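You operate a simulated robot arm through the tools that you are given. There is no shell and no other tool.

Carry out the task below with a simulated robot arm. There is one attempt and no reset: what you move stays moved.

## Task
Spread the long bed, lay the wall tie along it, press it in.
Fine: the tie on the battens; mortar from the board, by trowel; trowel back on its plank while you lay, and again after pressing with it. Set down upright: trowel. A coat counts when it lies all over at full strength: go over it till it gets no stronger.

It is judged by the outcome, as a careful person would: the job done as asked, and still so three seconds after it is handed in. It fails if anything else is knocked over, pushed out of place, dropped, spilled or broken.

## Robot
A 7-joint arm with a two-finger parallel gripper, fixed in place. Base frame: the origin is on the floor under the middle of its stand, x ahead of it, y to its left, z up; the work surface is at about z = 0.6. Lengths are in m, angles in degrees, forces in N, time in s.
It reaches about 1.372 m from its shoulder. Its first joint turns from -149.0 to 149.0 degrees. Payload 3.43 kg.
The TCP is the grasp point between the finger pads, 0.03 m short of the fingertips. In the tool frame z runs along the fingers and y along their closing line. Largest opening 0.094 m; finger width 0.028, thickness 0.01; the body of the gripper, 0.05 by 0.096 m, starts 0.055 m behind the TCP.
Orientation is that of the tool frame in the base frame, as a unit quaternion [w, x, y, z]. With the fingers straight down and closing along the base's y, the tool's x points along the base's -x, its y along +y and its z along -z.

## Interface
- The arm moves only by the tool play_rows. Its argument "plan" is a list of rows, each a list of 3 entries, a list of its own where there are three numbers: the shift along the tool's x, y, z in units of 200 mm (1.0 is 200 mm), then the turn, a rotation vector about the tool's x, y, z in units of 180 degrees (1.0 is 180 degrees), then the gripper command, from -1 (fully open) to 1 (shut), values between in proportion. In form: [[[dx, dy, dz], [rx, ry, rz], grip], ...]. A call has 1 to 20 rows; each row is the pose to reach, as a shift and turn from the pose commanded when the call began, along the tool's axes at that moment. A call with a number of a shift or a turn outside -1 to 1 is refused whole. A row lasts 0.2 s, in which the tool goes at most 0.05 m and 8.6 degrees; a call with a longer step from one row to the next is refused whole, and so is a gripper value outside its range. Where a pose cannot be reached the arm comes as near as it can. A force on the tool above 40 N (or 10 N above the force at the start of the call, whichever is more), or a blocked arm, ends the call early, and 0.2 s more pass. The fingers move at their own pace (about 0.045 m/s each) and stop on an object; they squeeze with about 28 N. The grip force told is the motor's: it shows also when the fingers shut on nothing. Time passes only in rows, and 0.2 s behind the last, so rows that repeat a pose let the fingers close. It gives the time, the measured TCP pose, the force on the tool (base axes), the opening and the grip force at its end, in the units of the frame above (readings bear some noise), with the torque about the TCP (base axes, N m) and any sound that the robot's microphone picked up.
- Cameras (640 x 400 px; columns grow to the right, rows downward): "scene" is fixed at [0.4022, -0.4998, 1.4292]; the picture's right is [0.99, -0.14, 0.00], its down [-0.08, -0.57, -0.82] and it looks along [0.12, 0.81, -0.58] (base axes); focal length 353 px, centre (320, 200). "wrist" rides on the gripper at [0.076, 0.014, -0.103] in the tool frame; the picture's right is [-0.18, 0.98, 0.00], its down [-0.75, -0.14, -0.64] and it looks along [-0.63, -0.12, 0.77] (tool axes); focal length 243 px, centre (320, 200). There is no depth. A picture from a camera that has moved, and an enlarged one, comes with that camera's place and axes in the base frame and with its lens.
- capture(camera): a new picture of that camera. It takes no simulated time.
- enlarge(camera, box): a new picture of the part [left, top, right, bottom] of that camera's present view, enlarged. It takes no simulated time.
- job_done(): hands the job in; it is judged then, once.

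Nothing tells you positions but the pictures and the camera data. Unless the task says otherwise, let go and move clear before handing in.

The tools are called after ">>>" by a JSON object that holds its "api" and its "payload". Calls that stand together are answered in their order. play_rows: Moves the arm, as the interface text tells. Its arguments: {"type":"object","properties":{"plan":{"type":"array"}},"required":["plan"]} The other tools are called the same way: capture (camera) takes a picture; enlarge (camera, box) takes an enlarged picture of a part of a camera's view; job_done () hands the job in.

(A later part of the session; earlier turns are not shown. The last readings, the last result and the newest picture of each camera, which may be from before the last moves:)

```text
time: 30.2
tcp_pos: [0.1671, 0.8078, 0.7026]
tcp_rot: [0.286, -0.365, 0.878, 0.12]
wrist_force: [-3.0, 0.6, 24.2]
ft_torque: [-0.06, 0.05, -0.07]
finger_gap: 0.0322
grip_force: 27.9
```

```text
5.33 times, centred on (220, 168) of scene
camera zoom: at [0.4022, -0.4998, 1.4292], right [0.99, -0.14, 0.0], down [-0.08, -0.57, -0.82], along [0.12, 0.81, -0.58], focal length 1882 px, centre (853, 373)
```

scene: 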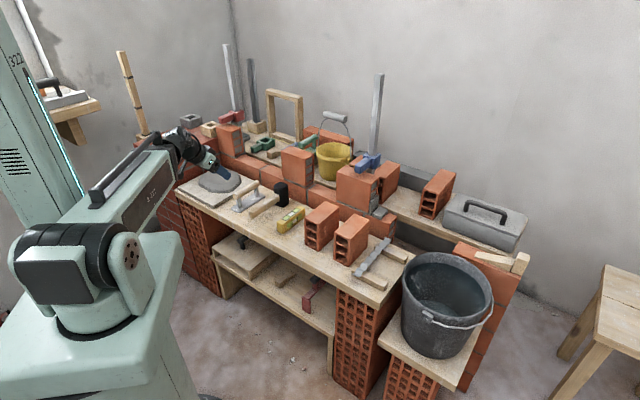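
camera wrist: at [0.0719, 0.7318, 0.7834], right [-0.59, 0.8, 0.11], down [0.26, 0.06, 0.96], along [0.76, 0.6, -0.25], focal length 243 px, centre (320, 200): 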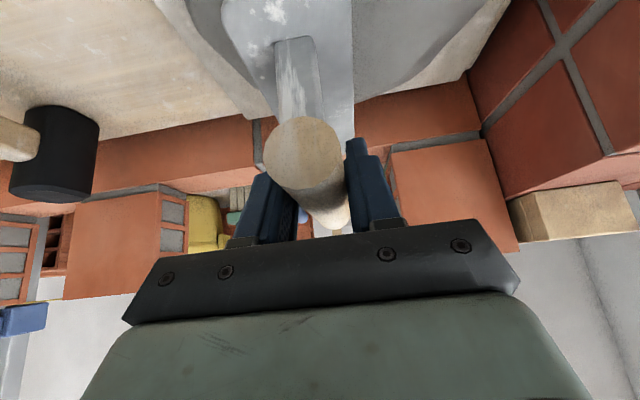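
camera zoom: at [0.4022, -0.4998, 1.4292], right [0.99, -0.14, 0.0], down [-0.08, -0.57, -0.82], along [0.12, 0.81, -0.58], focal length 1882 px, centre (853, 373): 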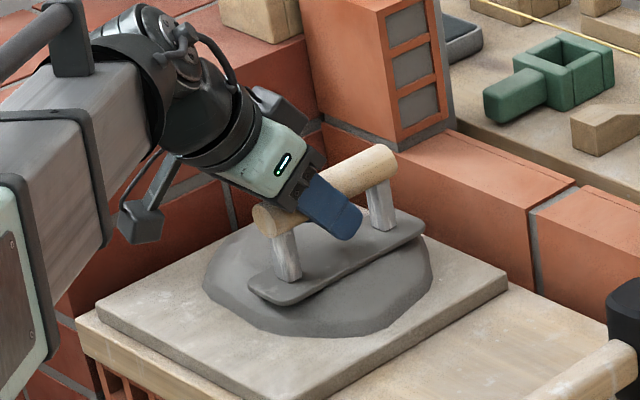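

Contact at blade height ≈ 0.643, and the blade has turned mortar-grey. I'll draw it a little through the heap to load well, then lift and inspect.

>>> {"api": "play_rows", "payload": {"plan": [[[0, 0.04, 0], [0, 0, 0], 1], [[0, 0.08, 0], [0, 0, 0], 1], [[0, 0.12, 0], [0, 0, 0], 1], [[0, 0.12, 0], [0, 0, 0], 1]]}}

>>> {"api": "play_rows", "payload": {"plan": [[[-0.03, 0, -0.04], [0, 0, 0], 1], [[-0.074, 0, -0.101], [0, 0, 0], 1], [[-0.118, 0, -0.162], [0, 0, 0], 1], [[-0.147, 0, -0.202], [0, 0, 0], 1], [[-0.147, 0, -0.202], [0, 0, 0], 1]]}}

>>> {"api": "enlarge", "payload": {"camera": "scene", "box": [160, 130, 280, 205]}}

>>> {"api": "capture", "payload": {"camera": "wrist"}}

```text
time: 31.2
tcp_pos: [0.1502, 0.8241, 0.7017]
tcp_rot: [0.284, -0.364, 0.879, 0.118]
wrist_force: [9.6, -6.0, 22.9]
ft_torque: [-0.15, 0.08, 0.09]
finger_gap: 0.0324
grip_force: 28.3
```

```text
time: 32.4
tcp_pos: [0.1482, 0.8259, 0.7489]
tcp_rot: [0.286, -0.364, 0.878, 0.118]
wrist_force: [0.2, -0.6, -2.3]
ft_torque: [-0.02, 0.02, 0.01]
finger_gap: 0.0321
grip_force: 28.1
```

```text
5.33 times, centred on (220, 168) of scene
camera zoom: at [0.4022, -0.4998, 1.4292], right [0.99, -0.14, 0.0], down [-0.08, -0.57, -0.82], along [0.12, 0.81, -0.58], focal length 1882 px, centre (853, 373)
```

zoom: 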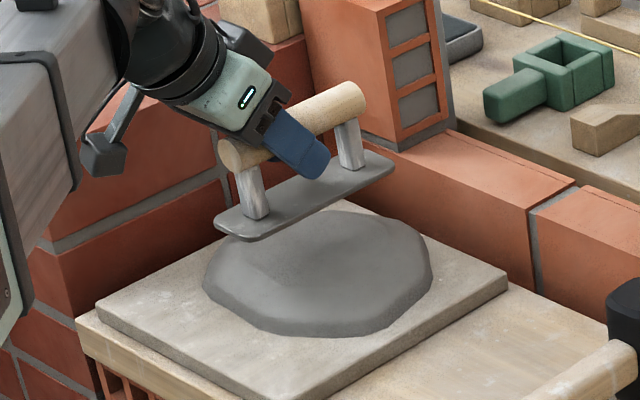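

```text
taken
camera wrist: at [0.053, 0.7493, 0.7884], right [-0.59, 0.8, 0.11], down [0.26, 0.06, 0.96], along [0.76, 0.6, -0.25], focal length 243 px, centre (320, 200)
```

wrist: 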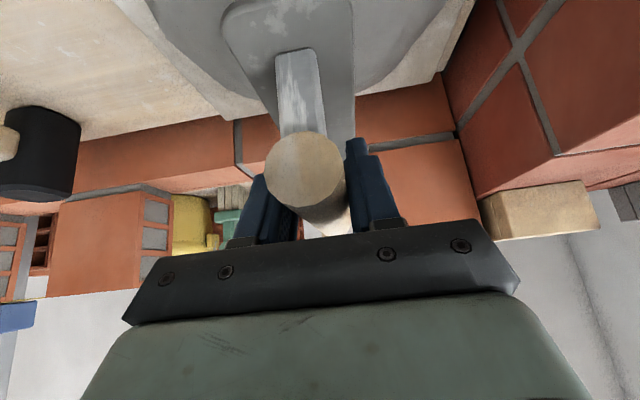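

The blade is fully coated with mortar; the handle slid about 5 mm in the grip under the press, so I'll press more lightly. I'll now carry it to the middle of the long bed, entering from the robot side under the string.

>>> {"api": "play_rows", "payload": {"plan": [[[-0.065, -0.13, 0.061], [0, 0, 0], 1], [[-0.13, -0.26, 0.122], [0, 0, 0], 1], [[-0.195, -0.39, 0.183], [0, 0, 0], 1], [[-0.2607, -0.515, 0.245], [0, 0, 0], 1], [[-0.35, -0.515, 0.333], [0, 0, 0], 1], [[-0.44, -0.515, 0.42], [0, 0, 0], 1], [[-0.5387, -0.515, 0.509], [0, 0, 0], 1], [[-0.5387, -0.515, 0.509], [0, 0, 0], 1]]}}

>>> {"api": "capture", "payload": {"camera": "wrist"}}

>>> {"api": "enlarge", "payload": {"camera": "scene", "box": [200, 120, 320, 195]}}

```text
time: 34.2
tcp_pos: [0.3255, 0.8549, 0.7302]
tcp_rot: [0.285, -0.364, 0.879, 0.118]
wrist_force: [0.0, -0.6, -3.2]
ft_torque: [-0.01, 0.05, -0.03]
finger_gap: 0.0326
grip_force: 28.0
```

```text
taken
camera wrist: at [0.2304, 0.78, 0.7702], right [-0.59, 0.8, 0.11], down [0.26, 0.06, 0.96], along [0.76, 0.6, -0.25], focal length 243 px, centre (320, 200)
```

wrist: 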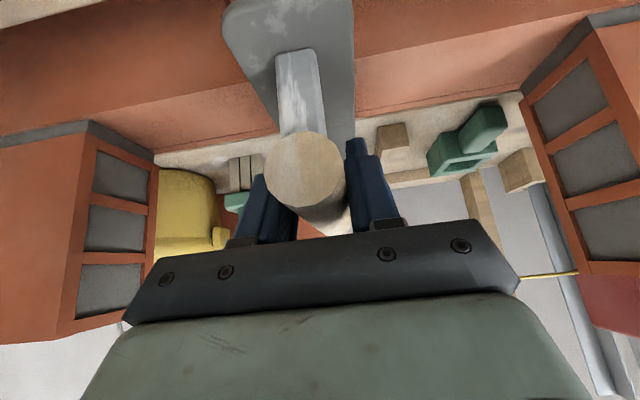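

```text
5.33 times, centred on (260, 158) of scene
camera zoom: at [0.4022, -0.4998, 1.4292], right [0.99, -0.14, 0.0], down [-0.08, -0.57, -0.82], along [0.12, 0.81, -0.58], focal length 1882 px, centre (640, 427)
```

zoom: 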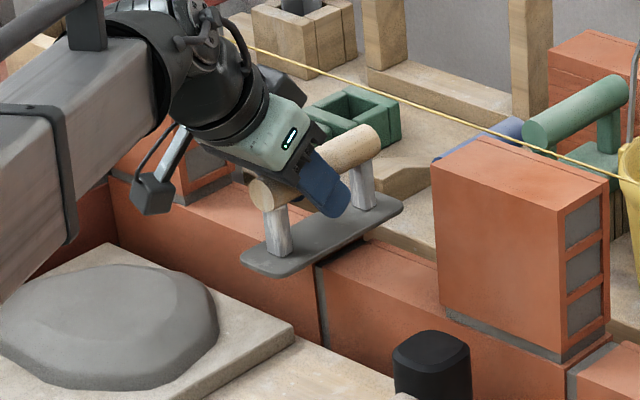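

The trowel is over the bed, clear of string and bricks. I'll lower gently until it just touches.

>>> {"api": "play_rows", "payload": {"plan": [[[0.0206, 0, 0.0283], [0, 0, 0], 1], [[0.0412, 0, 0.0566], [0, 0, 0], 1]]}}

>>> {"api": "play_rows", "payload": {"plan": [[[0.0088, 0, 0.0121], [0, 0, 0], 1]]}}

>>> {"api": "play_rows", "payload": {"plan": [[[0.0088, 0, 0.0121], [0, 0, 0], 1]]}}

```text
time: 34.8
tcp_pos: [0.3265, 0.8576, 0.7176]
tcp_rot: [0.285, -0.364, 0.879, 0.118]
wrist_force: [-0.6, -0.1, -1.1]
ft_torque: [0.0, 0.03, 0.0]
finger_gap: 0.0323
grip_force: 27.9
```

```text
time: 35.2
tcp_pos: [0.3262, 0.8554, 0.7155]
tcp_rot: [0.287, -0.364, 0.878, 0.119]
wrist_force: [-2.1, -0.3, 11.1]
ft_torque: [-0.16, 0.12, -0.02]
finger_gap: 0.0323
grip_force: 28.6
```

```text
time: 35.6
tcp_pos: [0.3261, 0.8562, 0.7135]
tcp_rot: [0.287, -0.363, 0.878, 0.119]
wrist_force: [1.6, -1.9, 22.6]
ft_torque: [-0.06, 0.01, 0.11]
finger_gap: 0.0323
grip_force: 27.7
```

Contact at TCP z ≈ 0.716 (bed ≈ 0.658). I'll ease off to a light pressure and sweep toward the left brick, checking the effect.

>>> {"api": "play_rows", "payload": {"plan": [[[-0.0059, 0, -0.0081], [0, 0, 0], 1], [[-0.0059, 0.09, -0.0081], [0, 0, 0], 1], [[-0.0059, 0.18, -0.0081], [0, 0, 0], 1], [[-0.0059, 0.27, -0.0081], [0, 0, 0], 1], [[-0.0059, 0.36, -0.0081], [0, 0, 0], 1], [[-0.0059, 0.43, -0.0081], [0, 0, 0], 1]]}}

>>> {"api": "capture", "payload": {"camera": "wrist"}}

>>> {"api": "enlarge", "payload": {"camera": "scene", "box": [200, 120, 320, 195]}}

```text
time: 37.0
tcp_pos: [0.2677, 0.9172, 0.7138]
tcp_rot: [0.285, -0.364, 0.879, 0.118]
wrist_force: [3.9, -2.4, 7.9]
ft_torque: [0.0, 0.01, -0.04]
finger_gap: 0.0325
grip_force: 28.2
```

```text
taken
camera wrist: at [0.1708, 0.841, 0.7532], right [-0.59, 0.8, 0.11], down [0.26, 0.06, 0.96], along [0.76, 0.6, -0.25], focal length 243 px, centre (320, 200)
```

wrist: 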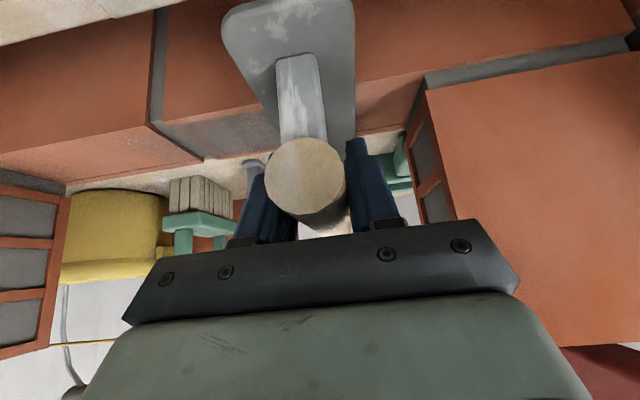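

```text
5.33 times, centred on (260, 158) of scene
camera zoom: at [0.4022, -0.4998, 1.4292], right [0.99, -0.14, 0.0], down [-0.08, -0.57, -0.82], along [0.12, 0.81, -0.58], focal length 1882 px, centre (640, 427)
```

zoom: 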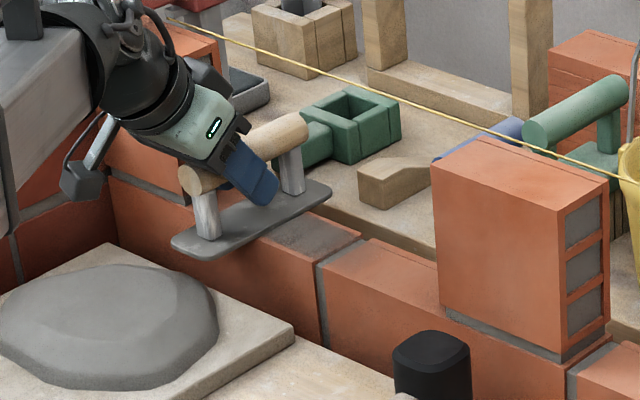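

A grey coat is appearing behind the blade. I'll look closer at how far it reaches.

>>> {"api": "enlarge", "payload": {"camera": "scene", "box": [240, 150, 304, 190]}}

>>> {"api": "enlarge", "payload": {"camera": "wrist", "box": [120, 60, 312, 180]}}

```text
10.00 times, centred on (272, 170) of scene
camera zoom: at [0.4022, -0.4998, 1.4292], right [0.99, -0.14, 0.0], down [-0.08, -0.57, -0.82], along [0.12, 0.81, -0.58], focal length 3529 px, centre (800, 500)
```

zoom: 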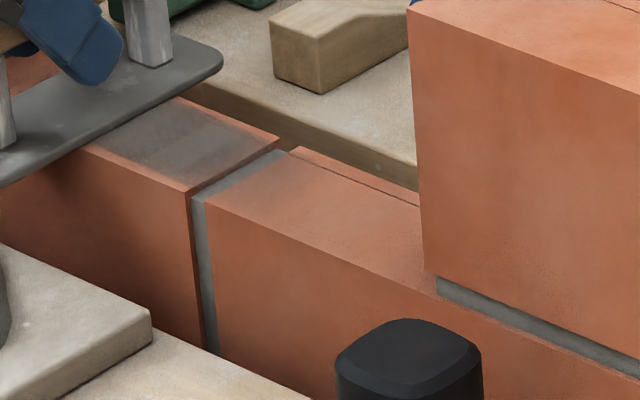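

```text
3.33 times, centred on (216, 120) of wrist
camera zoom: at [0.1708, 0.841, 0.7532], right [-0.59, 0.8, 0.11], down [0.26, 0.06, 0.96], along [0.76, 0.6, -0.25], focal length 809 px, centre (667, 467)
```

zoom: 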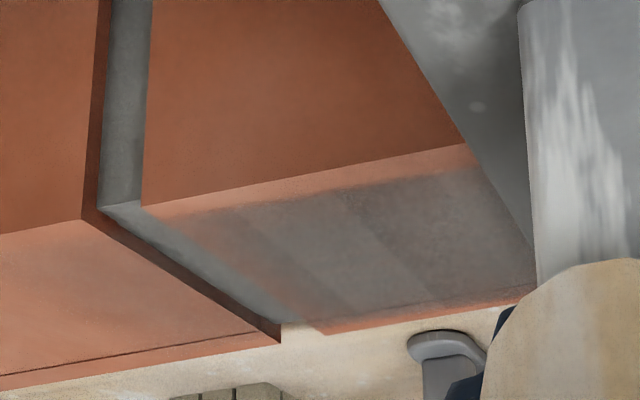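

The coat goes down in bands that build up with passes. I'll continue to the left brick, then sweep all the way right and see how it looks.

>>> {"api": "play_rows", "payload": {"plan": [[[0.012, 0.05, -0.009], [0, 0, 0], 1], [[0.0243, 0.1, -0.0176], [0, 0, 0], 1], [[0.0243, 0.15, -0.0176], [0, 0, 0], 1], [[0.0243, 0.15, -0.0176], [0, 0, 0], 1], [[0.0243, 0.08, -0.0176], [0, 0, 0], 1], [[0.0243, 0, -0.0176], [0, 0, 0], 1], [[0.0243, -0.08, -0.0176], [0, 0, 0], 1], [[0.0243, -0.16, -0.0176], [0, 0, 0], 1], [[0.0243, -0.24, -0.0176], [0, 0, 0], 1], [[0.0243, -0.32, -0.0176], [0, 0, 0], 1], [[0.0243, -0.4, -0.0176], [0, 0, 0], 1], [[0.0243, -0.48, -0.0176], [0, 0, 0], 1], [[0.0243, -0.56, -0.0176], [0, 0, 0], 1], [[0.0243, -0.64, -0.0176], [0, 0, 0], 1]]}}

>>> {"api": "enlarge", "payload": {"camera": "scene", "box": [216, 135, 312, 195]}}

>>> {"api": "capture", "payload": {"camera": "wrist"}}

```text
time: 40.0
tcp_pos: [0.354, 0.82, 0.7132]
tcp_rot: [0.286, -0.364, 0.879, 0.118]
wrist_force: [0.2, 0.6, -3.4]
ft_torque: [-0.04, 0.02, 0.02]
finger_gap: 0.0323
grip_force: 27.9
```

```text
6.67 times, centred on (264, 165) of scene
camera zoom: at [0.4022, -0.4998, 1.4292], right [0.99, -0.14, 0.0], down [-0.08, -0.57, -0.82], along [0.12, 0.81, -0.58], focal length 2353 px, centre (693, 433)
```

zoom: 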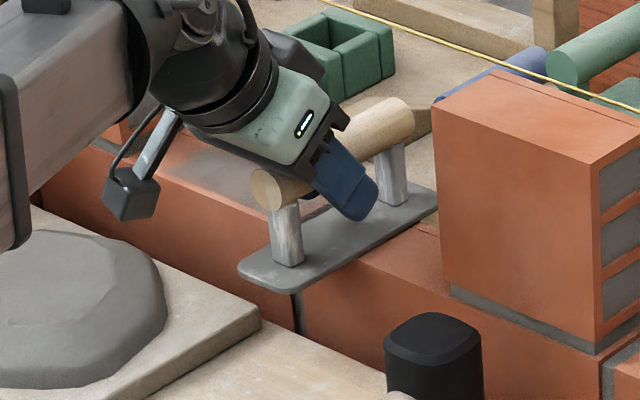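

```text
taken
camera wrist: at [0.2573, 0.7438, 0.7534], right [-0.59, 0.8, 0.11], down [0.26, 0.06, 0.96], along [0.76, 0.6, -0.25], focal length 243 px, centre (320, 200)
```

wrist: 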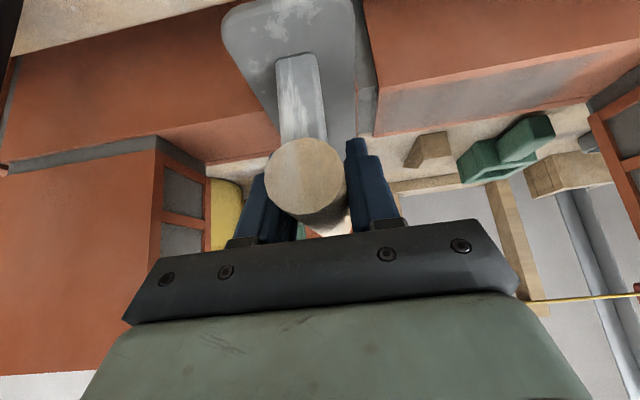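

The blade has lost contact (force reads only the trowel's weight), so it slid slightly in the grip. I'll lower in 1.5–2 mm steps to regain a light touch.

>>> {"api": "play_rows", "payload": {"plan": [[[0.0059, 0, 0.0081], [0, 0, 0], 1]]}}

>>> {"api": "play_rows", "payload": {"plan": [[[0.0059, 0, 0.0081], [0, 0, 0], 1]]}}

```text
time: 40.4
tcp_pos: [0.3534, 0.8198, 0.7127]
tcp_rot: [0.287, -0.364, 0.878, 0.119]
wrist_force: [-1.0, -1.9, 15.1]
ft_torque: [-0.18, 0.08, 0.02]
finger_gap: 0.0325
grip_force: 28.2
```

```text
time: 40.8
tcp_pos: [0.3537, 0.8197, 0.7121]
tcp_rot: [0.288, -0.363, 0.878, 0.119]
wrist_force: [3.2, -6.2, 23.2]
ft_torque: [-0.07, 0.04, 0.06]
finger_gap: 0.0324
grip_force: 27.5
```

Contact regained. I'll ease up about 1 mm, sweep to the right brick, and come back left in one long pass.

>>> {"api": "play_rows", "payload": {"plan": [[[-0.0024, 0, -0.0032], [0, 0, 0], 1], [[-0.0024, -0.08, -0.0032], [0, 0, 0], 1], [[-0.0024, -0.16, -0.0032], [0, 0, 0], 1], [[-0.0024, -0.24, -0.0032], [0, 0, 0], 1], [[-0.0024, -0.3, -0.0032], [0, 0, 0], 1], [[-0.0024, -0.335, -0.0032], [0, 0, 0], 1], [[-0.0024, -0.335, -0.0032], [0, 0, 0], 1]]}}

>>> {"api": "enlarge", "payload": {"camera": "scene", "box": [216, 135, 312, 195]}}

>>> {"api": "capture", "payload": {"camera": "wrist"}}

```text
time: 42.4
tcp_pos: [0.3998, 0.7754, 0.7116]
tcp_rot: [0.285, -0.364, 0.879, 0.119]
wrist_force: [-7.4, 6.6, 20.5]
ft_torque: [0.06, 0.0, 0.04]
finger_gap: 0.0321
grip_force: 27.6
```

```text
6.67 times, centred on (264, 165) of scene
camera zoom: at [0.4022, -0.4998, 1.4292], right [0.99, -0.14, 0.0], down [-0.08, -0.57, -0.82], along [0.12, 0.81, -0.58], focal length 2353 px, centre (693, 433)
```

zoom: 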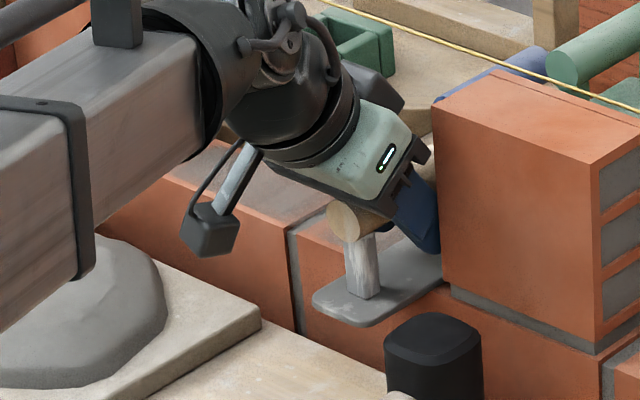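

```text
taken
camera wrist: at [0.3032, 0.6993, 0.7511], right [-0.59, 0.8, 0.11], down [0.26, 0.06, 0.96], along [0.76, 0.6, -0.25], focal length 243 px, centre (320, 200)
```

wrist: 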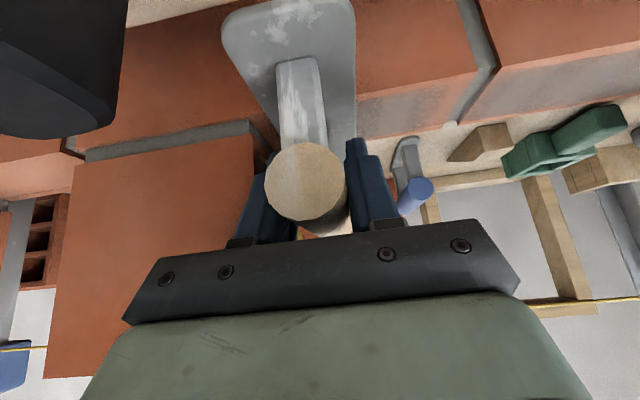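

Coat now reaches the right part too. I'll sweep back left over the whole length and then inspect the coat with the trowel off it.

>>> {"api": "play_rows", "payload": {"plan": [[[-0.0015, 0.05, -0.002], [0, 0, 0], 1], [[-0.0015, 0.13, -0.002], [0, 0, 0], 1], [[-0.0015, 0.21, -0.002], [0, 0, 0], 1], [[-0.0015, 0.29, -0.002], [0, 0, 0], 1], [[-0.0015, 0.37, -0.002], [0, 0, 0], 1], [[-0.0015, 0.45, -0.002], [0, 0, 0], 1], [[-0.0015, 0.53, -0.002], [0, 0, 0], 1], [[-0.0015, 0.61, -0.002], [0, 0, 0], 1], [[-0.0015, 0.69, -0.002], [0, 0, 0], 1], [[-0.0015, 0.77, -0.002], [0, 0, 0], 1], [[-0.0015, 0.85, -0.002], [0, 0, 0], 1], [[-0.0015, 0.93, -0.002], [0, 0, 0], 1], [[-0.0015, 0.99, -0.002], [0, 0, 0], 1]]}}

>>> {"api": "capture", "payload": {"camera": "wrist"}}

>>> {"api": "enlarge", "payload": {"camera": "scene", "box": [216, 135, 312, 195]}}

```text
time: 45.2
tcp_pos: [0.2609, 0.9145, 0.7115]
tcp_rot: [0.286, -0.364, 0.878, 0.119]
wrist_force: [3.3, -2.2, 5.1]
ft_torque: [-0.03, 0.01, -0.02]
finger_gap: 0.0323
grip_force: 27.8
```

```text
taken
camera wrist: at [0.1646, 0.8387, 0.751], right [-0.59, 0.8, 0.11], down [0.26, 0.06, 0.96], along [0.76, 0.6, -0.25], focal length 243 px, centre (320, 200)
```

wrist: 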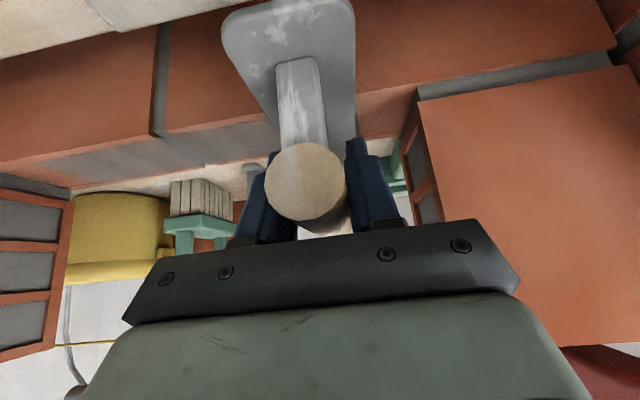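

```text
6.67 times, centred on (264, 165) of scene
camera zoom: at [0.4022, -0.4998, 1.4292], right [0.99, -0.14, 0.0], down [-0.08, -0.57, -0.82], along [0.12, 0.81, -0.58], focal length 2353 px, centre (693, 433)
```

zoom: 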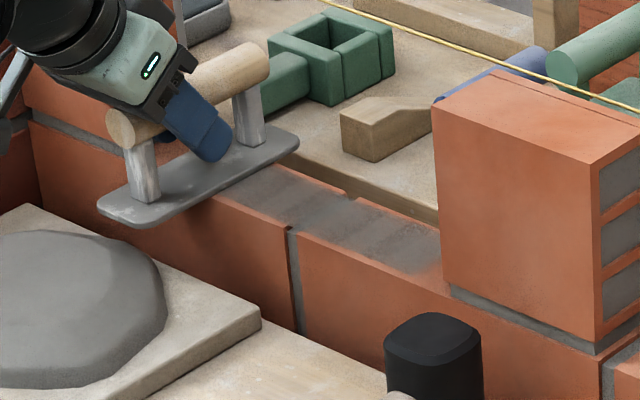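

The coat is down but only at partial strength, and the blade's load is spent. I'll retract from under the string back to the heap and reload gently.

>>> {"api": "play_rows", "payload": {"plan": [[[-0.022, 0, -0.03], [0, 0, 0], 1], [[-0.0441, 0, -0.0607], [0, 0, 0], 1], [[0.075, 0, -0.147], [0, 0, 0], 1], [[0.19, 0, -0.232], [0, 0, 0], 1], [[0.31, 0, -0.318], [0, 0, 0], 1], [[0.43, 0, -0.403], [0, 0, 0], 1], [[0.5424, 0, -0.487], [0, 0, 0], 1], [[0.5424, 0, -0.487], [0, 0, 0], 1]]}}

>>> {"api": "enlarge", "payload": {"camera": "scene", "box": [200, 135, 296, 195]}}

>>> {"api": "capture", "payload": {"camera": "wrist"}}

```text
time: 47.0
tcp_pos: [0.1569, 0.8131, 0.7249]
tcp_rot: [0.286, -0.364, 0.879, 0.118]
wrist_force: [-1.6, -0.2, -2.0]
ft_torque: [-0.02, 0.02, -0.04]
finger_gap: 0.0322
grip_force: 28.0
```

```text
6.67 times, centred on (248, 165) of scene
camera zoom: at [0.4022, -0.4998, 1.4292], right [0.99, -0.14, 0.0], down [-0.08, -0.57, -0.82], along [0.12, 0.81, -0.58], focal length 2353 px, centre (800, 433)
```

zoom: 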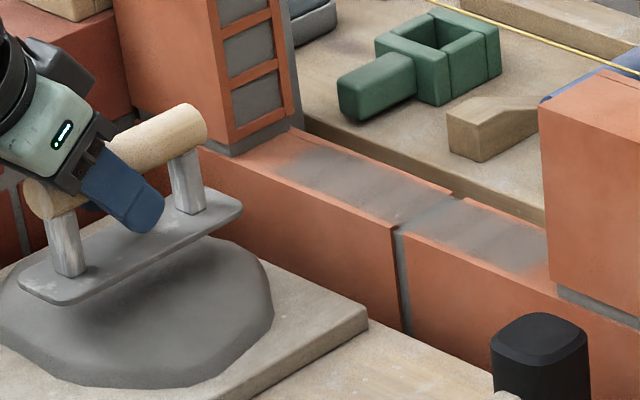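

```text
taken
camera wrist: at [0.0613, 0.7369, 0.7648], right [-0.59, 0.8, 0.11], down [0.26, 0.06, 0.96], along [0.76, 0.6, -0.25], focal length 243 px, centre (320, 200)
```

wrist: 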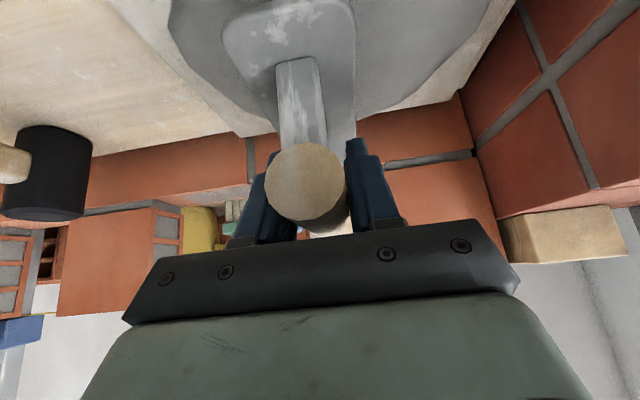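

The coat spans the bed from about 2 cm off each brick, still patchy. I'll dip lightly into the heap for more mortar.

>>> {"api": "play_rows", "payload": {"plan": [[[0.0294, 0, 0.0405], [0, 0, 0], 1], [[0.0588, 0, 0.0809], [0, 0, 0], 1], [[0.0647, 0, 0.089], [0, 0, 0], 1]]}}

>>> {"api": "play_rows", "payload": {"plan": [[[0.0059, 0, 0.0081], [0, 0, 0], 1]]}}

>>> {"api": "play_rows", "payload": {"plan": [[[0.0044, 0, 0.0061], [0, 0, 0], 1]]}}

>>> {"api": "enlarge", "payload": {"camera": "scene", "box": [160, 130, 280, 205]}}

```text
time: 47.8
tcp_pos: [0.1567, 0.8122, 0.7038]
tcp_rot: [0.285, -0.364, 0.879, 0.119]
wrist_force: [-0.1, 0.9, -2.1]
ft_torque: [-0.02, 0.0, -0.01]
finger_gap: 0.032
grip_force: 27.9
```

```text
time: 48.2
tcp_pos: [0.1565, 0.8126, 0.7006]
tcp_rot: [0.285, -0.364, 0.879, 0.118]
wrist_force: [0.0, 0.0, -1.6]
ft_torque: [-0.03, 0.0, -0.01]
finger_gap: 0.0322
grip_force: 28.2
```

```text
time: 48.6
tcp_pos: [0.157, 0.8132, 0.6993]
tcp_rot: [0.285, -0.364, 0.878, 0.119]
wrist_force: [0.7, 0.3, -2.8]
ft_torque: [-0.01, 0.03, 0.01]
finger_gap: 0.0324
grip_force: 27.8
```

```text
5.33 times, centred on (220, 168) of scene
camera zoom: at [0.4022, -0.4998, 1.4292], right [0.99, -0.14, 0.0], down [-0.08, -0.57, -0.82], along [0.12, 0.81, -0.58], focal length 1882 px, centre (853, 373)
```

zoom: 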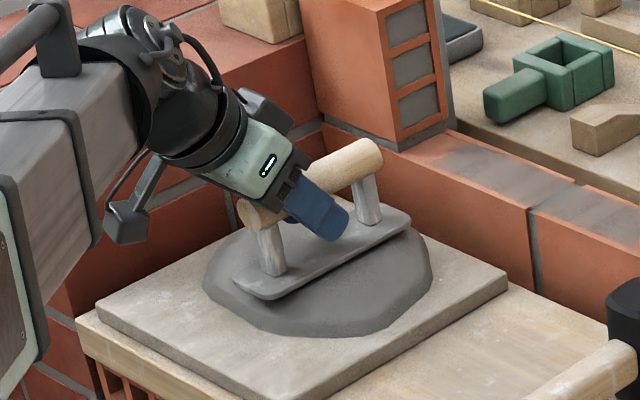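

No contact force yet though the blade looks coated again; I'll go down 1.5 mm at a time to a light touch and draw through.

>>> {"api": "play_rows", "payload": {"plan": [[[0.0059, 0, 0.0081], [0, 0, 0], 1]]}}

>>> {"api": "play_rows", "payload": {"plan": [[[0.0044, 0, 0.0061], [0, 0, 0], 1]]}}

```text
time: 49.0
tcp_pos: [0.1575, 0.8133, 0.6991]
tcp_rot: [0.286, -0.364, 0.879, 0.119]
wrist_force: [0.1, -0.2, -1.9]
ft_torque: [0.0, 0.01, 0.03]
finger_gap: 0.0323
grip_force: 28.2
```

```text
time: 49.4
tcp_pos: [0.1566, 0.8107, 0.6955]
tcp_rot: [0.286, -0.364, 0.878, 0.119]
wrist_force: [0.1, 0.1, 0.0]
ft_torque: [-0.06, 0.08, -0.02]
finger_gap: 0.0325
grip_force: 28.0
```

Just touching now. A small draw through the heap, then lift and check the blade.

>>> {"api": "play_rows", "payload": {"plan": [[[0.0035, 0.03, 0.0049], [0, 0, 0], 1], [[0.0035, 0.07, 0.0049], [0, 0, 0], 1], [[0.0035, 0.03, 0.0049], [0, 0, 0], 1], [[0.0035, 0, 0.0049], [0, 0, 0], 1]]}}

>>> {"api": "play_rows", "payload": {"plan": [[[-0.03, 0, -0.04], [0, 0, 0], 1], [[-0.065, 0, -0.09], [0, 0, 0], 1], [[-0.1, 0, -0.1376], [0, 0, 0], 1], [[-0.1, 0, -0.1376], [0, 0, 0], 1]]}}

>>> {"api": "capture", "payload": {"camera": "wrist"}}

>>> {"api": "enlarge", "payload": {"camera": "scene", "box": [160, 130, 280, 205]}}

```text
time: 50.4
tcp_pos: [0.1572, 0.8107, 0.6957]
tcp_rot: [0.285, -0.364, 0.879, 0.118]
wrist_force: [-0.4, 0.3, -2.3]
ft_torque: [-0.04, 0.05, -0.01]
finger_gap: 0.0322
grip_force: 28.0
```

```text
time: 51.4
tcp_pos: [0.1572, 0.8104, 0.7304]
tcp_rot: [0.285, -0.365, 0.878, 0.118]
wrist_force: [-0.1, 0.4, -3.0]
ft_torque: [-0.03, 0.04, 0.01]
finger_gap: 0.0323
grip_force: 28.5
```

```text
taken
camera wrist: at [0.0609, 0.7356, 0.7693], right [-0.59, 0.8, 0.11], down [0.26, 0.06, 0.96], along [0.76, 0.6, -0.25], focal length 243 px, centre (320, 200)
```

wrist: 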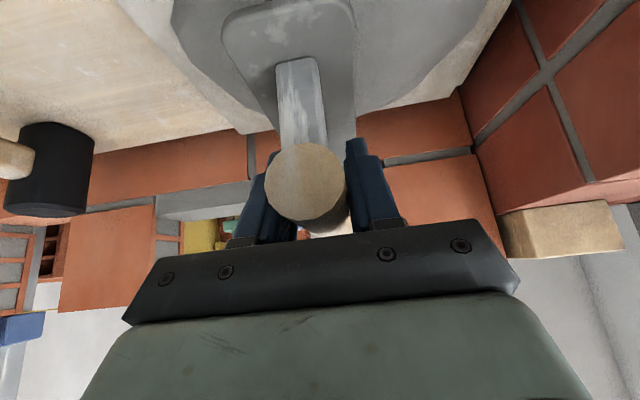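

```text
5.33 times, centred on (220, 168) of scene
camera zoom: at [0.4022, -0.4998, 1.4292], right [0.99, -0.14, 0.0], down [-0.08, -0.57, -0.82], along [0.12, 0.81, -0.58], focal length 1882 px, centre (853, 373)
```

zoom: 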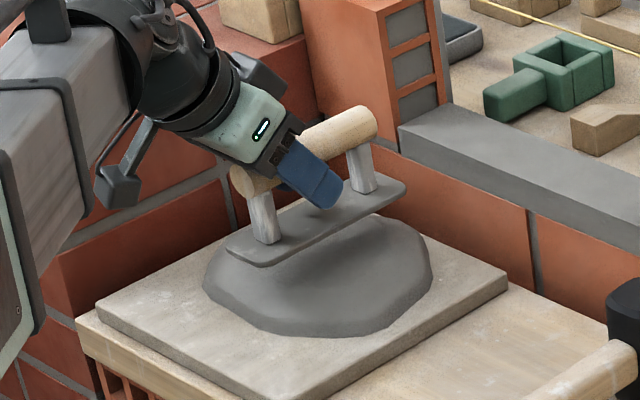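

The long bed now shows as a solid grey mortar layer. I'll look closely before deciding whether more is needed.

>>> {"api": "enlarge", "payload": {"camera": "scene", "box": [220, 130, 316, 190]}}

>>> {"api": "enlarge", "payload": {"camera": "scene", "box": [280, 160, 424, 250]}}

```text
6.67 times, centred on (268, 160) of scene
camera zoom: at [0.4022, -0.4998, 1.4292], right [0.99, -0.14, 0.0], down [-0.08, -0.57, -0.82], along [0.12, 0.81, -0.58], focal length 2353 px, centre (667, 467)
```

zoom: 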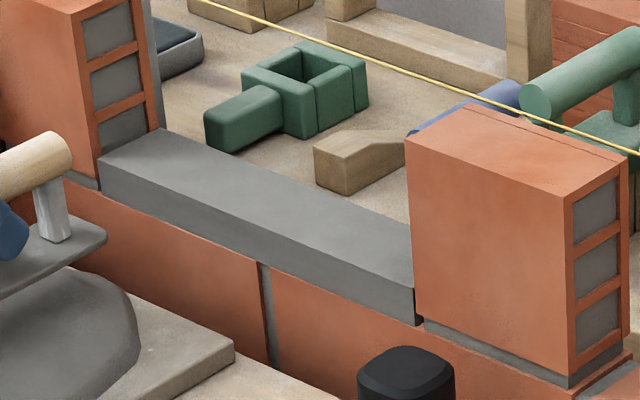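

```text
4.44 times, centred on (352, 205) of scene
camera zoom: at [0.4022, -0.4998, 1.4292], right [0.99, -0.14, 0.0], down [-0.08, -0.57, -0.82], along [0.12, 0.81, -0.58], focal length 1568 px, centre (178, 178)
```

zoom: 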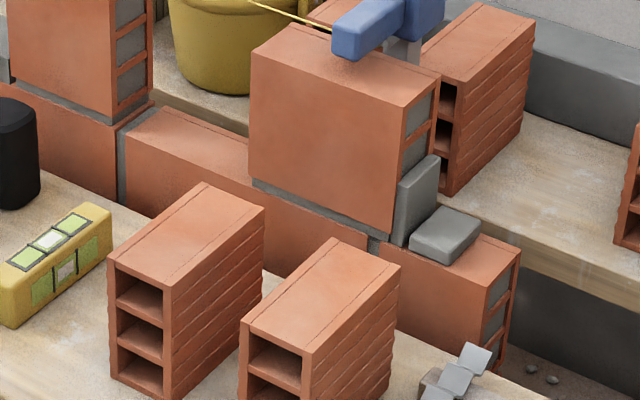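

The bed now stands as a full, even mortar slab from brick to brick (top z ≈ 0.683). To be sure it's at full strength I'll make one more very light pass with the freshly loaded trowel and compare.

>>> {"api": "play_rows", "payload": {"plan": [[[-0.0588, 0, -0.0809], [0, 0, 0], 1], [[-0.12, -0.1, -0.035], [0, 0, 0], 1], [[-0.22, -0.22, 0.037], [0, 0, 0], 1], [[-0.33, -0.33, 0.117], [0, 0, 0], 1], [[-0.44, -0.43, 0.197], [0, 0, 0], 1], [[-0.54, -0.43, 0.27], [0, 0, 0], 1], [[-0.6494, -0.43, 0.3484], [0, 0, 0], 1], [[-0.6494, -0.43, 0.3484], [0, 0, 0], 1]]}}

>>> {"api": "enlarge", "payload": {"camera": "scene", "box": [220, 130, 316, 190]}}

>>> {"api": "capture", "payload": {"camera": "wrist"}}

```text
time: 53.2
tcp_pos: [0.3197, 0.8562, 0.7518]
tcp_rot: [0.286, -0.364, 0.879, 0.118]
wrist_force: [0.8, 0.0, -2.0]
ft_torque: [0.0, 0.01, 0.01]
finger_gap: 0.0323
grip_force: 27.7
```

```text
6.67 times, centred on (268, 160) of scene
camera zoom: at [0.4022, -0.4998, 1.4292], right [0.99, -0.14, 0.0], down [-0.08, -0.57, -0.82], along [0.12, 0.81, -0.58], focal length 2353 px, centre (667, 467)
```

zoom: 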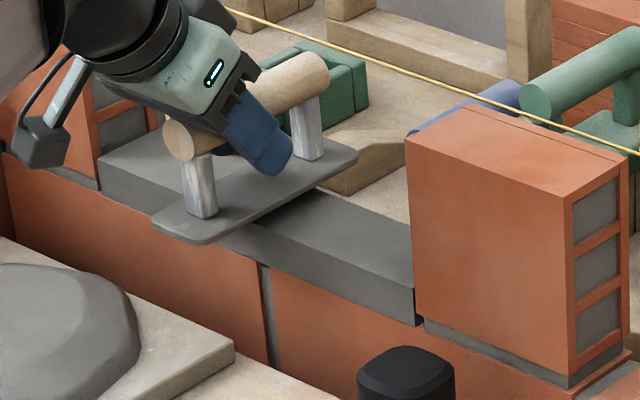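

```text
taken
camera wrist: at [0.2244, 0.7801, 0.7921], right [-0.59, 0.8, 0.11], down [0.26, 0.06, 0.96], along [0.76, 0.6, -0.25], focal length 243 px, centre (320, 200)
```

wrist: 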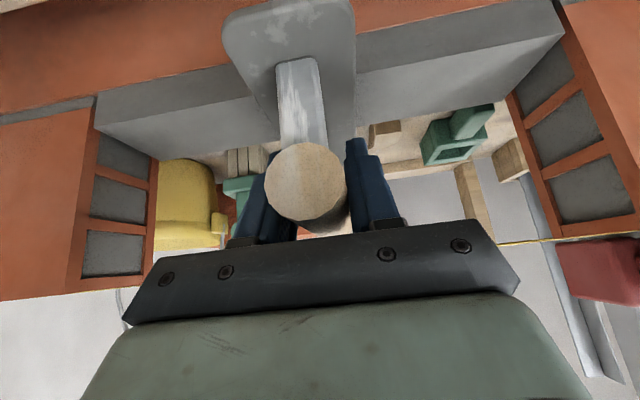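

The slab is uniform. Lowering in small steps to find it.

>>> {"api": "play_rows", "payload": {"plan": [[[0.0118, 0, 0.0162], [0, 0, 0], 1], [[0.0235, 0, 0.0324], [0, 0, 0], 1]]}}

>>> {"api": "play_rows", "payload": {"plan": [[[0.0059, 0, 0.0081], [0, 0, 0], 1]]}}

>>> {"api": "play_rows", "payload": {"plan": [[[0.0059, 0, 0.0081], [0, 0, 0], 1]]}}

```text
time: 53.8
tcp_pos: [0.3201, 0.8569, 0.7432]
tcp_rot: [0.285, -0.364, 0.879, 0.118]
wrist_force: [-0.7, -0.1, -2.2]
ft_torque: [-0.02, 0.04, -0.01]
finger_gap: 0.0323
grip_force: 27.8
```

```text
time: 54.2
tcp_pos: [0.3204, 0.8553, 0.741]
tcp_rot: [0.286, -0.364, 0.878, 0.119]
wrist_force: [0.4, -0.1, -2.7]
ft_torque: [-0.01, 0.0, -0.01]
finger_gap: 0.0319
grip_force: 28.0
```

```text
time: 54.6
tcp_pos: [0.3204, 0.855, 0.7381]
tcp_rot: [0.285, -0.364, 0.878, 0.119]
wrist_force: [-0.5, -0.2, -2.2]
ft_torque: [-0.02, 0.02, 0.0]
finger_gap: 0.0324
grip_force: 27.6
```

No resistance yet; two more small steps and a look.

>>> {"api": "play_rows", "payload": {"plan": [[[0.0059, 0, 0.0081], [0, 0, 0], 1]]}}

>>> {"api": "play_rows", "payload": {"plan": [[[0.0059, 0, 0.0081], [0, 0, 0], 1]]}}

>>> {"api": "enlarge", "payload": {"camera": "scene", "box": [220, 130, 316, 190]}}

```text
time: 55.0
tcp_pos: [0.3207, 0.8539, 0.7372]
tcp_rot: [0.286, -0.364, 0.878, 0.118]
wrist_force: [0.4, -0.6, -2.4]
ft_torque: [-0.03, 0.02, -0.02]
finger_gap: 0.0323
grip_force: 28.3
```

```text
time: 55.4
tcp_pos: [0.321, 0.8536, 0.7339]
tcp_rot: [0.286, -0.364, 0.878, 0.118]
wrist_force: [0.0, 0.2, -3.0]
ft_torque: [-0.02, 0.04, -0.01]
finger_gap: 0.0323
grip_force: 28.0
```

```text
6.67 times, centred on (268, 160) of scene
camera zoom: at [0.4022, -0.4998, 1.4292], right [0.99, -0.14, 0.0], down [-0.08, -0.57, -0.82], along [0.12, 0.81, -0.58], focal length 2353 px, centre (667, 467)
```

zoom: 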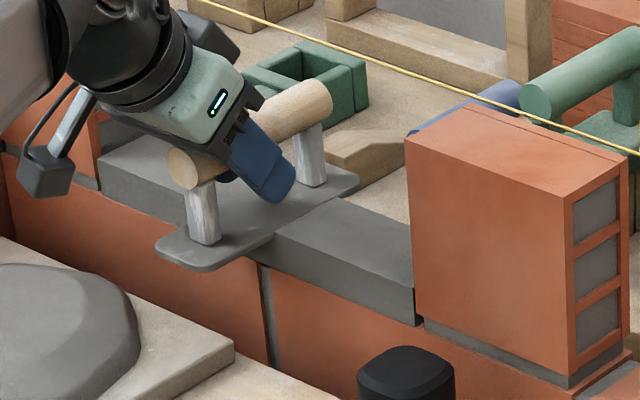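

The blade is now skimming the top of the mortar without resistance. I'll skim lightly left and right along the bed and compare the look.

>>> {"api": "play_rows", "payload": {"plan": [[[0, 0.1, 0], [0, 0, 0], 1], [[0, 0.2, 0], [0, 0, 0], 1], [[0, 0.3, 0], [0, 0, 0], 1], [[0, 0.4, 0], [0, 0, 0], 1], [[0, 0.5, 0], [0, 0, 0], 1], [[0, 0.54, 0], [0, 0, 0], 1], [[0, 0.54, 0], [0, 0, 0], 1], [[0, 0.44, 0], [0, 0, 0], 1], [[0, 0.34, 0], [0, 0, 0], 1], [[0, 0.24, 0], [0, 0, 0], 1], [[0, 0.14, 0], [0, 0, 0], 1], [[0, 0.04, 0], [0, 0, 0], 1], [[0, -0.06, 0], [0, 0, 0], 1], [[0, -0.16, 0], [0, 0, 0], 1], [[0, -0.26, 0], [0, 0, 0], 1], [[0, -0.36, 0], [0, 0, 0], 1], [[0, -0.46, 0], [0, 0, 0], 1], [[0, -0.54, 0], [0, 0, 0], 1], [[0, -0.54, 0], [0, 0, 0], 1]]}}

>>> {"api": "capture", "payload": {"camera": "wrist"}}

>>> {"api": "enlarge", "payload": {"camera": "scene", "box": [220, 130, 316, 190]}}

```text
time: 58.8
tcp_pos: [0.3607, 0.8159, 0.7392]
tcp_rot: [0.288, -0.365, 0.876, 0.128]
wrist_force: [-5.2, 1.5, 9.4]
ft_torque: [-0.12, 0.06, -0.07]
finger_gap: 0.0429
grip_force: 27.7
stopped in row 16: the force on the tool passed its limit at 52 N (the readings are from after the stop); the commanded pose is now the measured one
```

```text
taken
camera wrist: at [0.2647, 0.7388, 0.7783], right [-0.6, 0.79, 0.12], down [0.26, 0.05, 0.96], along [0.76, 0.61, -0.24], focal length 243 px, centre (320, 200)
```

wrist: 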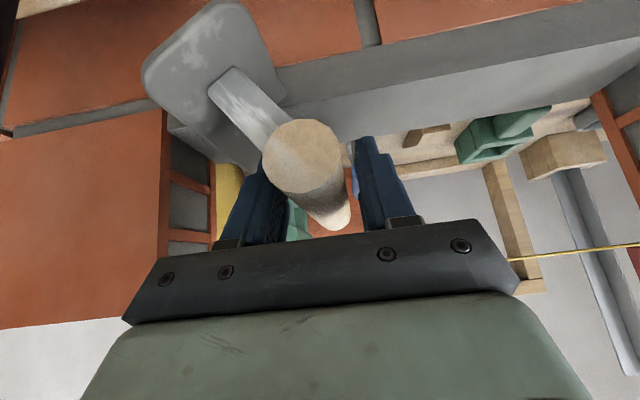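

```text
6.67 times, centred on (268, 160) of scene
camera zoom: at [0.4022, -0.4998, 1.4292], right [0.99, -0.14, 0.0], down [-0.08, -0.57, -0.82], along [0.12, 0.81, -0.58], focal length 2353 px, centre (667, 467)
```

zoom: 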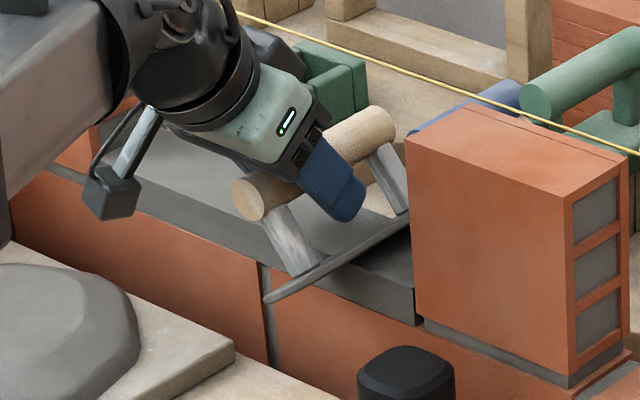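

The blade caught on the mortar and the trowel rolled about 35° in the grip, and the call stopped. I'll lift a few millimetres and retract toward the robot, out from under the string, then inspect everything.

>>> {"api": "play_rows", "payload": {"plan": [[[-0.01, 0, -0.013], [0, 0, 0], 1], [[-0.0206, 0, -0.0283], [0, 0, 0], 1], [[0.05, 0, -0.08], [0, 0, 0], 1], [[0.13, 0, -0.14], [0, 0, 0], 1], [[0.22, 0, -0.2], [0, 0, 0], 1], [[0.34, 0, -0.29], [0, 0, 0], 1], [[0.34, 0, -0.29], [0, 0, 0], 1]]}}

>>> {"api": "capture", "payload": {"camera": "wrist"}}

>>> {"api": "enlarge", "payload": {"camera": "scene", "box": [208, 125, 320, 195]}}

>>> {"api": "capture", "payload": {"camera": "scene"}}

```text
time: 60.4
tcp_pos: [0.2964, 0.7507, 0.7439]
tcp_rot: [0.287, -0.365, 0.877, 0.127]
wrist_force: [-0.3, 0.4, -1.5]
ft_torque: [0.0, 0.04, -0.01]
finger_gap: 0.0428
grip_force: 28.0
```

```text
taken
camera wrist: at [0.2018, 0.6725, 0.7825], right [-0.6, 0.79, 0.12], down [0.27, 0.05, 0.96], along [0.76, 0.61, -0.24], focal length 243 px, centre (320, 200)
```

wrist: 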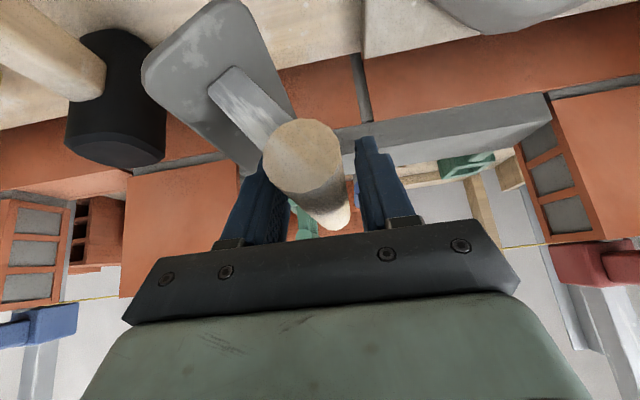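

```text
5.71 times, centred on (264, 160) of scene
camera zoom: at [0.4022, -0.4998, 1.4292], right [0.99, -0.14, 0.0], down [-0.08, -0.57, -0.82], along [0.12, 0.81, -0.58], focal length 2017 px, centre (640, 429)
```

zoom: 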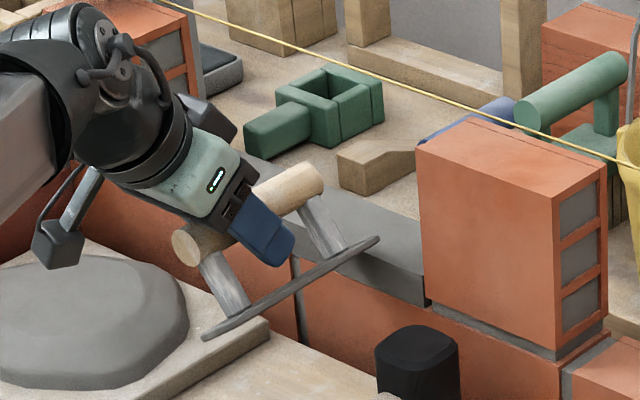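

```text
taken
```

scene: 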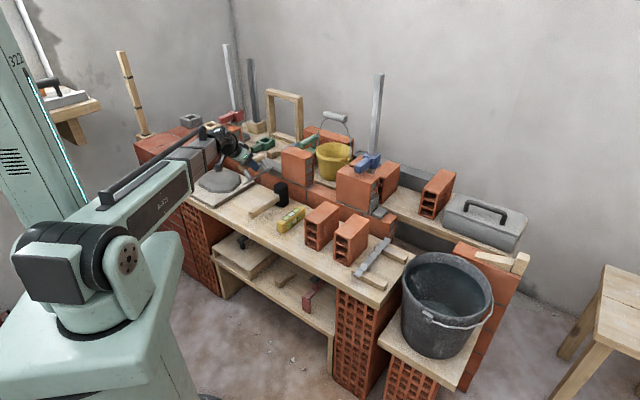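

Nothing else was disturbed and the mortar slab is intact and unchanged, so the coat is as strong as it gets. The trowel is rolled about 35° in the grip; I'll move over its plank spot and roll the wrist the other way to level the blade.

>>> {"api": "play_rows", "payload": {"plan": [[[0.074, -0.05, -0.096], [0, 0, 0], 1], [[0.148, -0.1, -0.193], [0, 0, 0], 1], [[0.222, -0.155, -0.289], [0, 0, 0], 1], [[0.222, -0.155, -0.289], [0, 0, 0], 1]]}}

>>> {"api": "play_rows", "payload": {"plan": [[[0, 0, 0], [-0.0315, 0, 0.0229], 1], [[0, 0, 0], [-0.0629, 0, 0.0457], 1], [[0, 0, 0], [-0.0944, 0, 0.0686], 1], [[0, 0, 0], [-0.1258, 0, 0.0914], 1], [[0, 0, 0], [-0.1573, 0, 0.1143], 1], [[0, 0, 0], [-0.1573, 0, 0.1143], 1]]}}

>>> {"api": "capture", "payload": {"camera": "wrist"}}

>>> {"api": "enlarge", "payload": {"camera": "scene", "box": [200, 135, 312, 205]}}

```text
time: 61.4
tcp_pos: [0.2731, 0.6787, 0.7652]
tcp_rot: [0.288, -0.365, 0.876, 0.127]
wrist_force: [-0.6, 0.4, -2.5]
ft_torque: [-0.02, -0.01, 0.01]
finger_gap: 0.0426
grip_force: 28.5
```

```text
time: 62.8
tcp_pos: [0.2709, 0.6798, 0.7659]
tcp_rot: [0.162, -0.264, 0.869, 0.386]
wrist_force: [-0.2, -0.3, -1.6]
ft_torque: [-0.01, 0.01, -0.02]
finger_gap: 0.0427
grip_force: 27.4
```

```text
taken
camera wrist: at [0.1937, 0.5854, 0.805], right [-0.42, 0.62, 0.66], down [0.64, -0.32, 0.7], along [0.64, 0.72, -0.26], focal length 243 px, centre (320, 200)
```

wrist: 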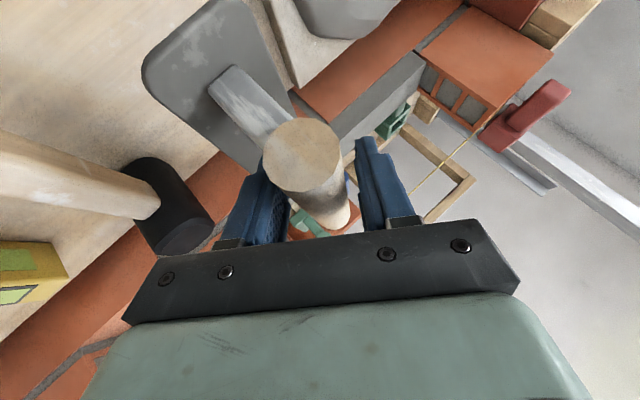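

```text
5.71 times, centred on (256, 170) of scene
camera zoom: at [0.4022, -0.4998, 1.4292], right [0.99, -0.14, 0.0], down [-0.08, -0.57, -0.82], along [0.12, 0.81, -0.58], focal length 2017 px, centre (686, 371)
```

zoom: 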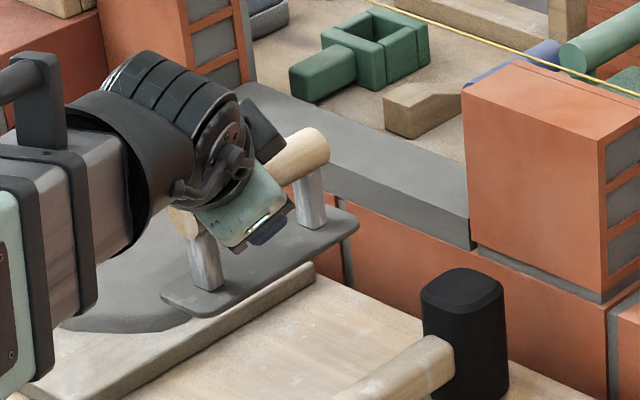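

The blade is level again and right over its original spot. I'll lower it to the plank, with small steps near the end.

>>> {"api": "play_rows", "payload": {"plan": [[[0.0546, -0.0658, 0.0731], [0, 0, 0], 1], [[0.1092, -0.1317, 0.1462], [0, 0, 0], 1], [[0.1638, -0.1975, 0.2193], [0, 0, 0], 1], [[0.2, -0.241, 0.2677], [0, 0, 0], 1], [[0.2184, -0.2633, 0.2924], [0, 0, 0], 1], [[0.2184, -0.2633, 0.2924], [0, 0, 0], 1]]}}

>>> {"api": "play_rows", "payload": {"plan": [[[0.0073, -0.0088, 0.0097], [0, 0, 0], 1], [[0.0121, -0.0146, 0.0162], [0, 0, 0], 1]]}}

>>> {"api": "play_rows", "payload": {"plan": [[[0.0061, -0.0073, 0.0081], [0, 0, 0], 1]]}}

>>> {"api": "enlarge", "payload": {"camera": "scene", "box": [200, 145, 312, 215]}}

```text
time: 64.2
tcp_pos: [0.2708, 0.6812, 0.6733]
tcp_rot: [0.162, -0.262, 0.87, 0.385]
wrist_force: [-0.1, -0.2, -3.1]
ft_torque: [-0.01, 0.02, -0.03]
finger_gap: 0.0427
grip_force: 28.3
```

```text
time: 64.8
tcp_pos: [0.2713, 0.6811, 0.6704]
tcp_rot: [0.164, -0.264, 0.869, 0.385]
wrist_force: [-0.3, -0.5, -3.0]
ft_torque: [-0.02, 0.01, -0.01]
finger_gap: 0.0427
grip_force: 28.2
```

```text
time: 65.2
tcp_pos: [0.2709, 0.682, 0.6664]
tcp_rot: [0.164, -0.263, 0.87, 0.385]
wrist_force: [-0.1, -0.3, -2.4]
ft_torque: [-0.04, 0.02, -0.02]
finger_gap: 0.0428
grip_force: 27.7
```

```text
5.71 times, centred on (256, 180) of scene
camera zoom: at [0.4022, -0.4998, 1.4292], right [0.99, -0.14, 0.0], down [-0.08, -0.57, -0.82], along [0.12, 0.81, -0.58], focal length 2017 px, centre (686, 314)
```

zoom: 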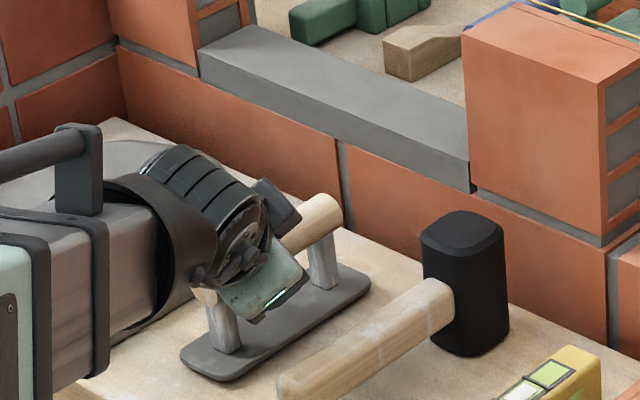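

Almost down. A few more 2 mm steps to touch the plank.

>>> {"api": "play_rows", "payload": {"plan": [[[0.0049, -0.0059, 0.0065], [0, 0, 0], 1]]}}

>>> {"api": "play_rows", "payload": {"plan": [[[0.0049, -0.0059, 0.0065], [0, 0, 0], 1]]}}

>>> {"api": "play_rows", "payload": {"plan": [[[0.0049, -0.0059, 0.0065], [0, 0, 0], 1]]}}

```text
time: 65.5
tcp_pos: [0.2706, 0.6803, 0.6639]
tcp_rot: [0.163, -0.263, 0.87, 0.385]
wrist_force: [0.1, 0.3, -2.6]
ft_torque: [0.01, 0.04, 0.01]
finger_gap: 0.0428
grip_force: 28.4
```

```text
time: 66.0
tcp_pos: [0.2701, 0.6798, 0.6624]
tcp_rot: [0.164, -0.263, 0.87, 0.384]
wrist_force: [-0.2, 0.0, -1.6]
ft_torque: [-0.02, 0.05, 0.0]
finger_gap: 0.0426
grip_force: 27.7
```

```text
time: 66.3
tcp_pos: [0.2719, 0.6798, 0.662]
tcp_rot: [0.165, -0.263, 0.869, 0.386]
wrist_force: [3.7, 2.1, 13.3]
ft_torque: [-0.74, 0.32, 0.13]
finger_gap: 0.0426
grip_force: 27.7
```

Touching, near end first, so the blade is only slightly off level. I'll ease up a millimetre and open gently so it settles flat.

>>> {"api": "play_rows", "payload": {"plan": [[[-0.0024, 0.0029, -0.0032], [0, 0, 0], 1], [[-0.0024, 0.0029, -0.0032], [0, 0, 0], 0.08], [[-0.0024, 0.0029, -0.0032], [0, 0, 0], 0.0], [[-0.0024, 0.0029, -0.0032], [0, 0, 0], -0.1], [[-0.0024, 0.0029, -0.0032], [0, 0, 0], -0.18], [[-0.0024, 0.0029, -0.0032], [0, 0, 0], -0.18], [[-0.0024, 0.0029, -0.0032], [0, 0, 0], -0.18]]}}

>>> {"api": "capture", "payload": {"camera": "wrist"}}

>>> {"api": "enlarge", "payload": {"camera": "scene", "box": [200, 145, 312, 215]}}

```text
time: 68.0
tcp_pos: [0.2708, 0.6795, 0.6614]
tcp_rot: [0.163, -0.262, 0.87, 0.385]
wrist_force: [0.5, -0.1, -0.7]
ft_torque: [-0.03, -0.01, 0.03]
finger_gap: 0.0557
grip_force: 0.1
```

```text
taken
camera wrist: at [0.193, 0.5853, 0.7011], right [-0.42, 0.62, 0.66], down [0.64, -0.31, 0.7], along [0.64, 0.72, -0.26], focal length 243 px, centre (320, 200)
```

wrist: 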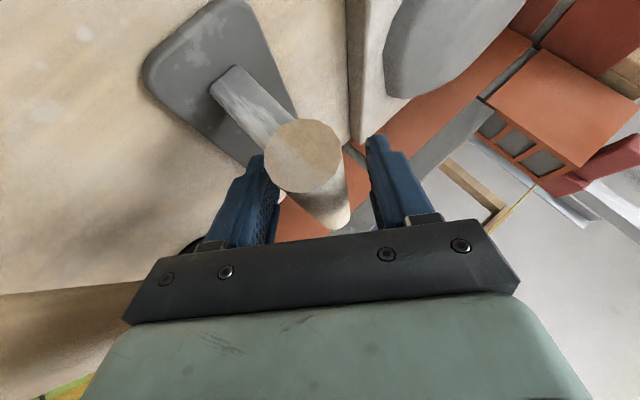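

```text
5.71 times, centred on (256, 180) of scene
camera zoom: at [0.4022, -0.4998, 1.4292], right [0.99, -0.14, 0.0], down [-0.08, -0.57, -0.82], along [0.12, 0.81, -0.58], focal length 2017 px, centre (686, 314)
```

zoom: 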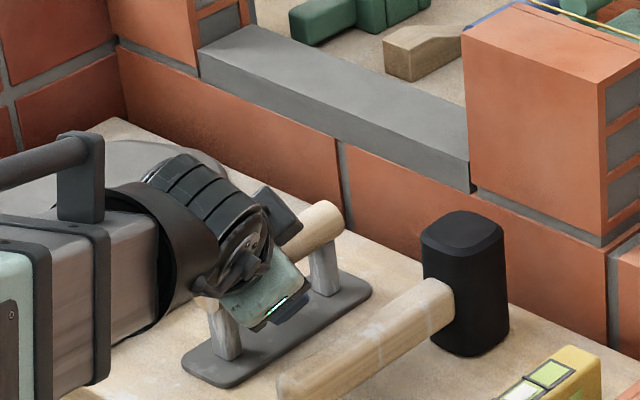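

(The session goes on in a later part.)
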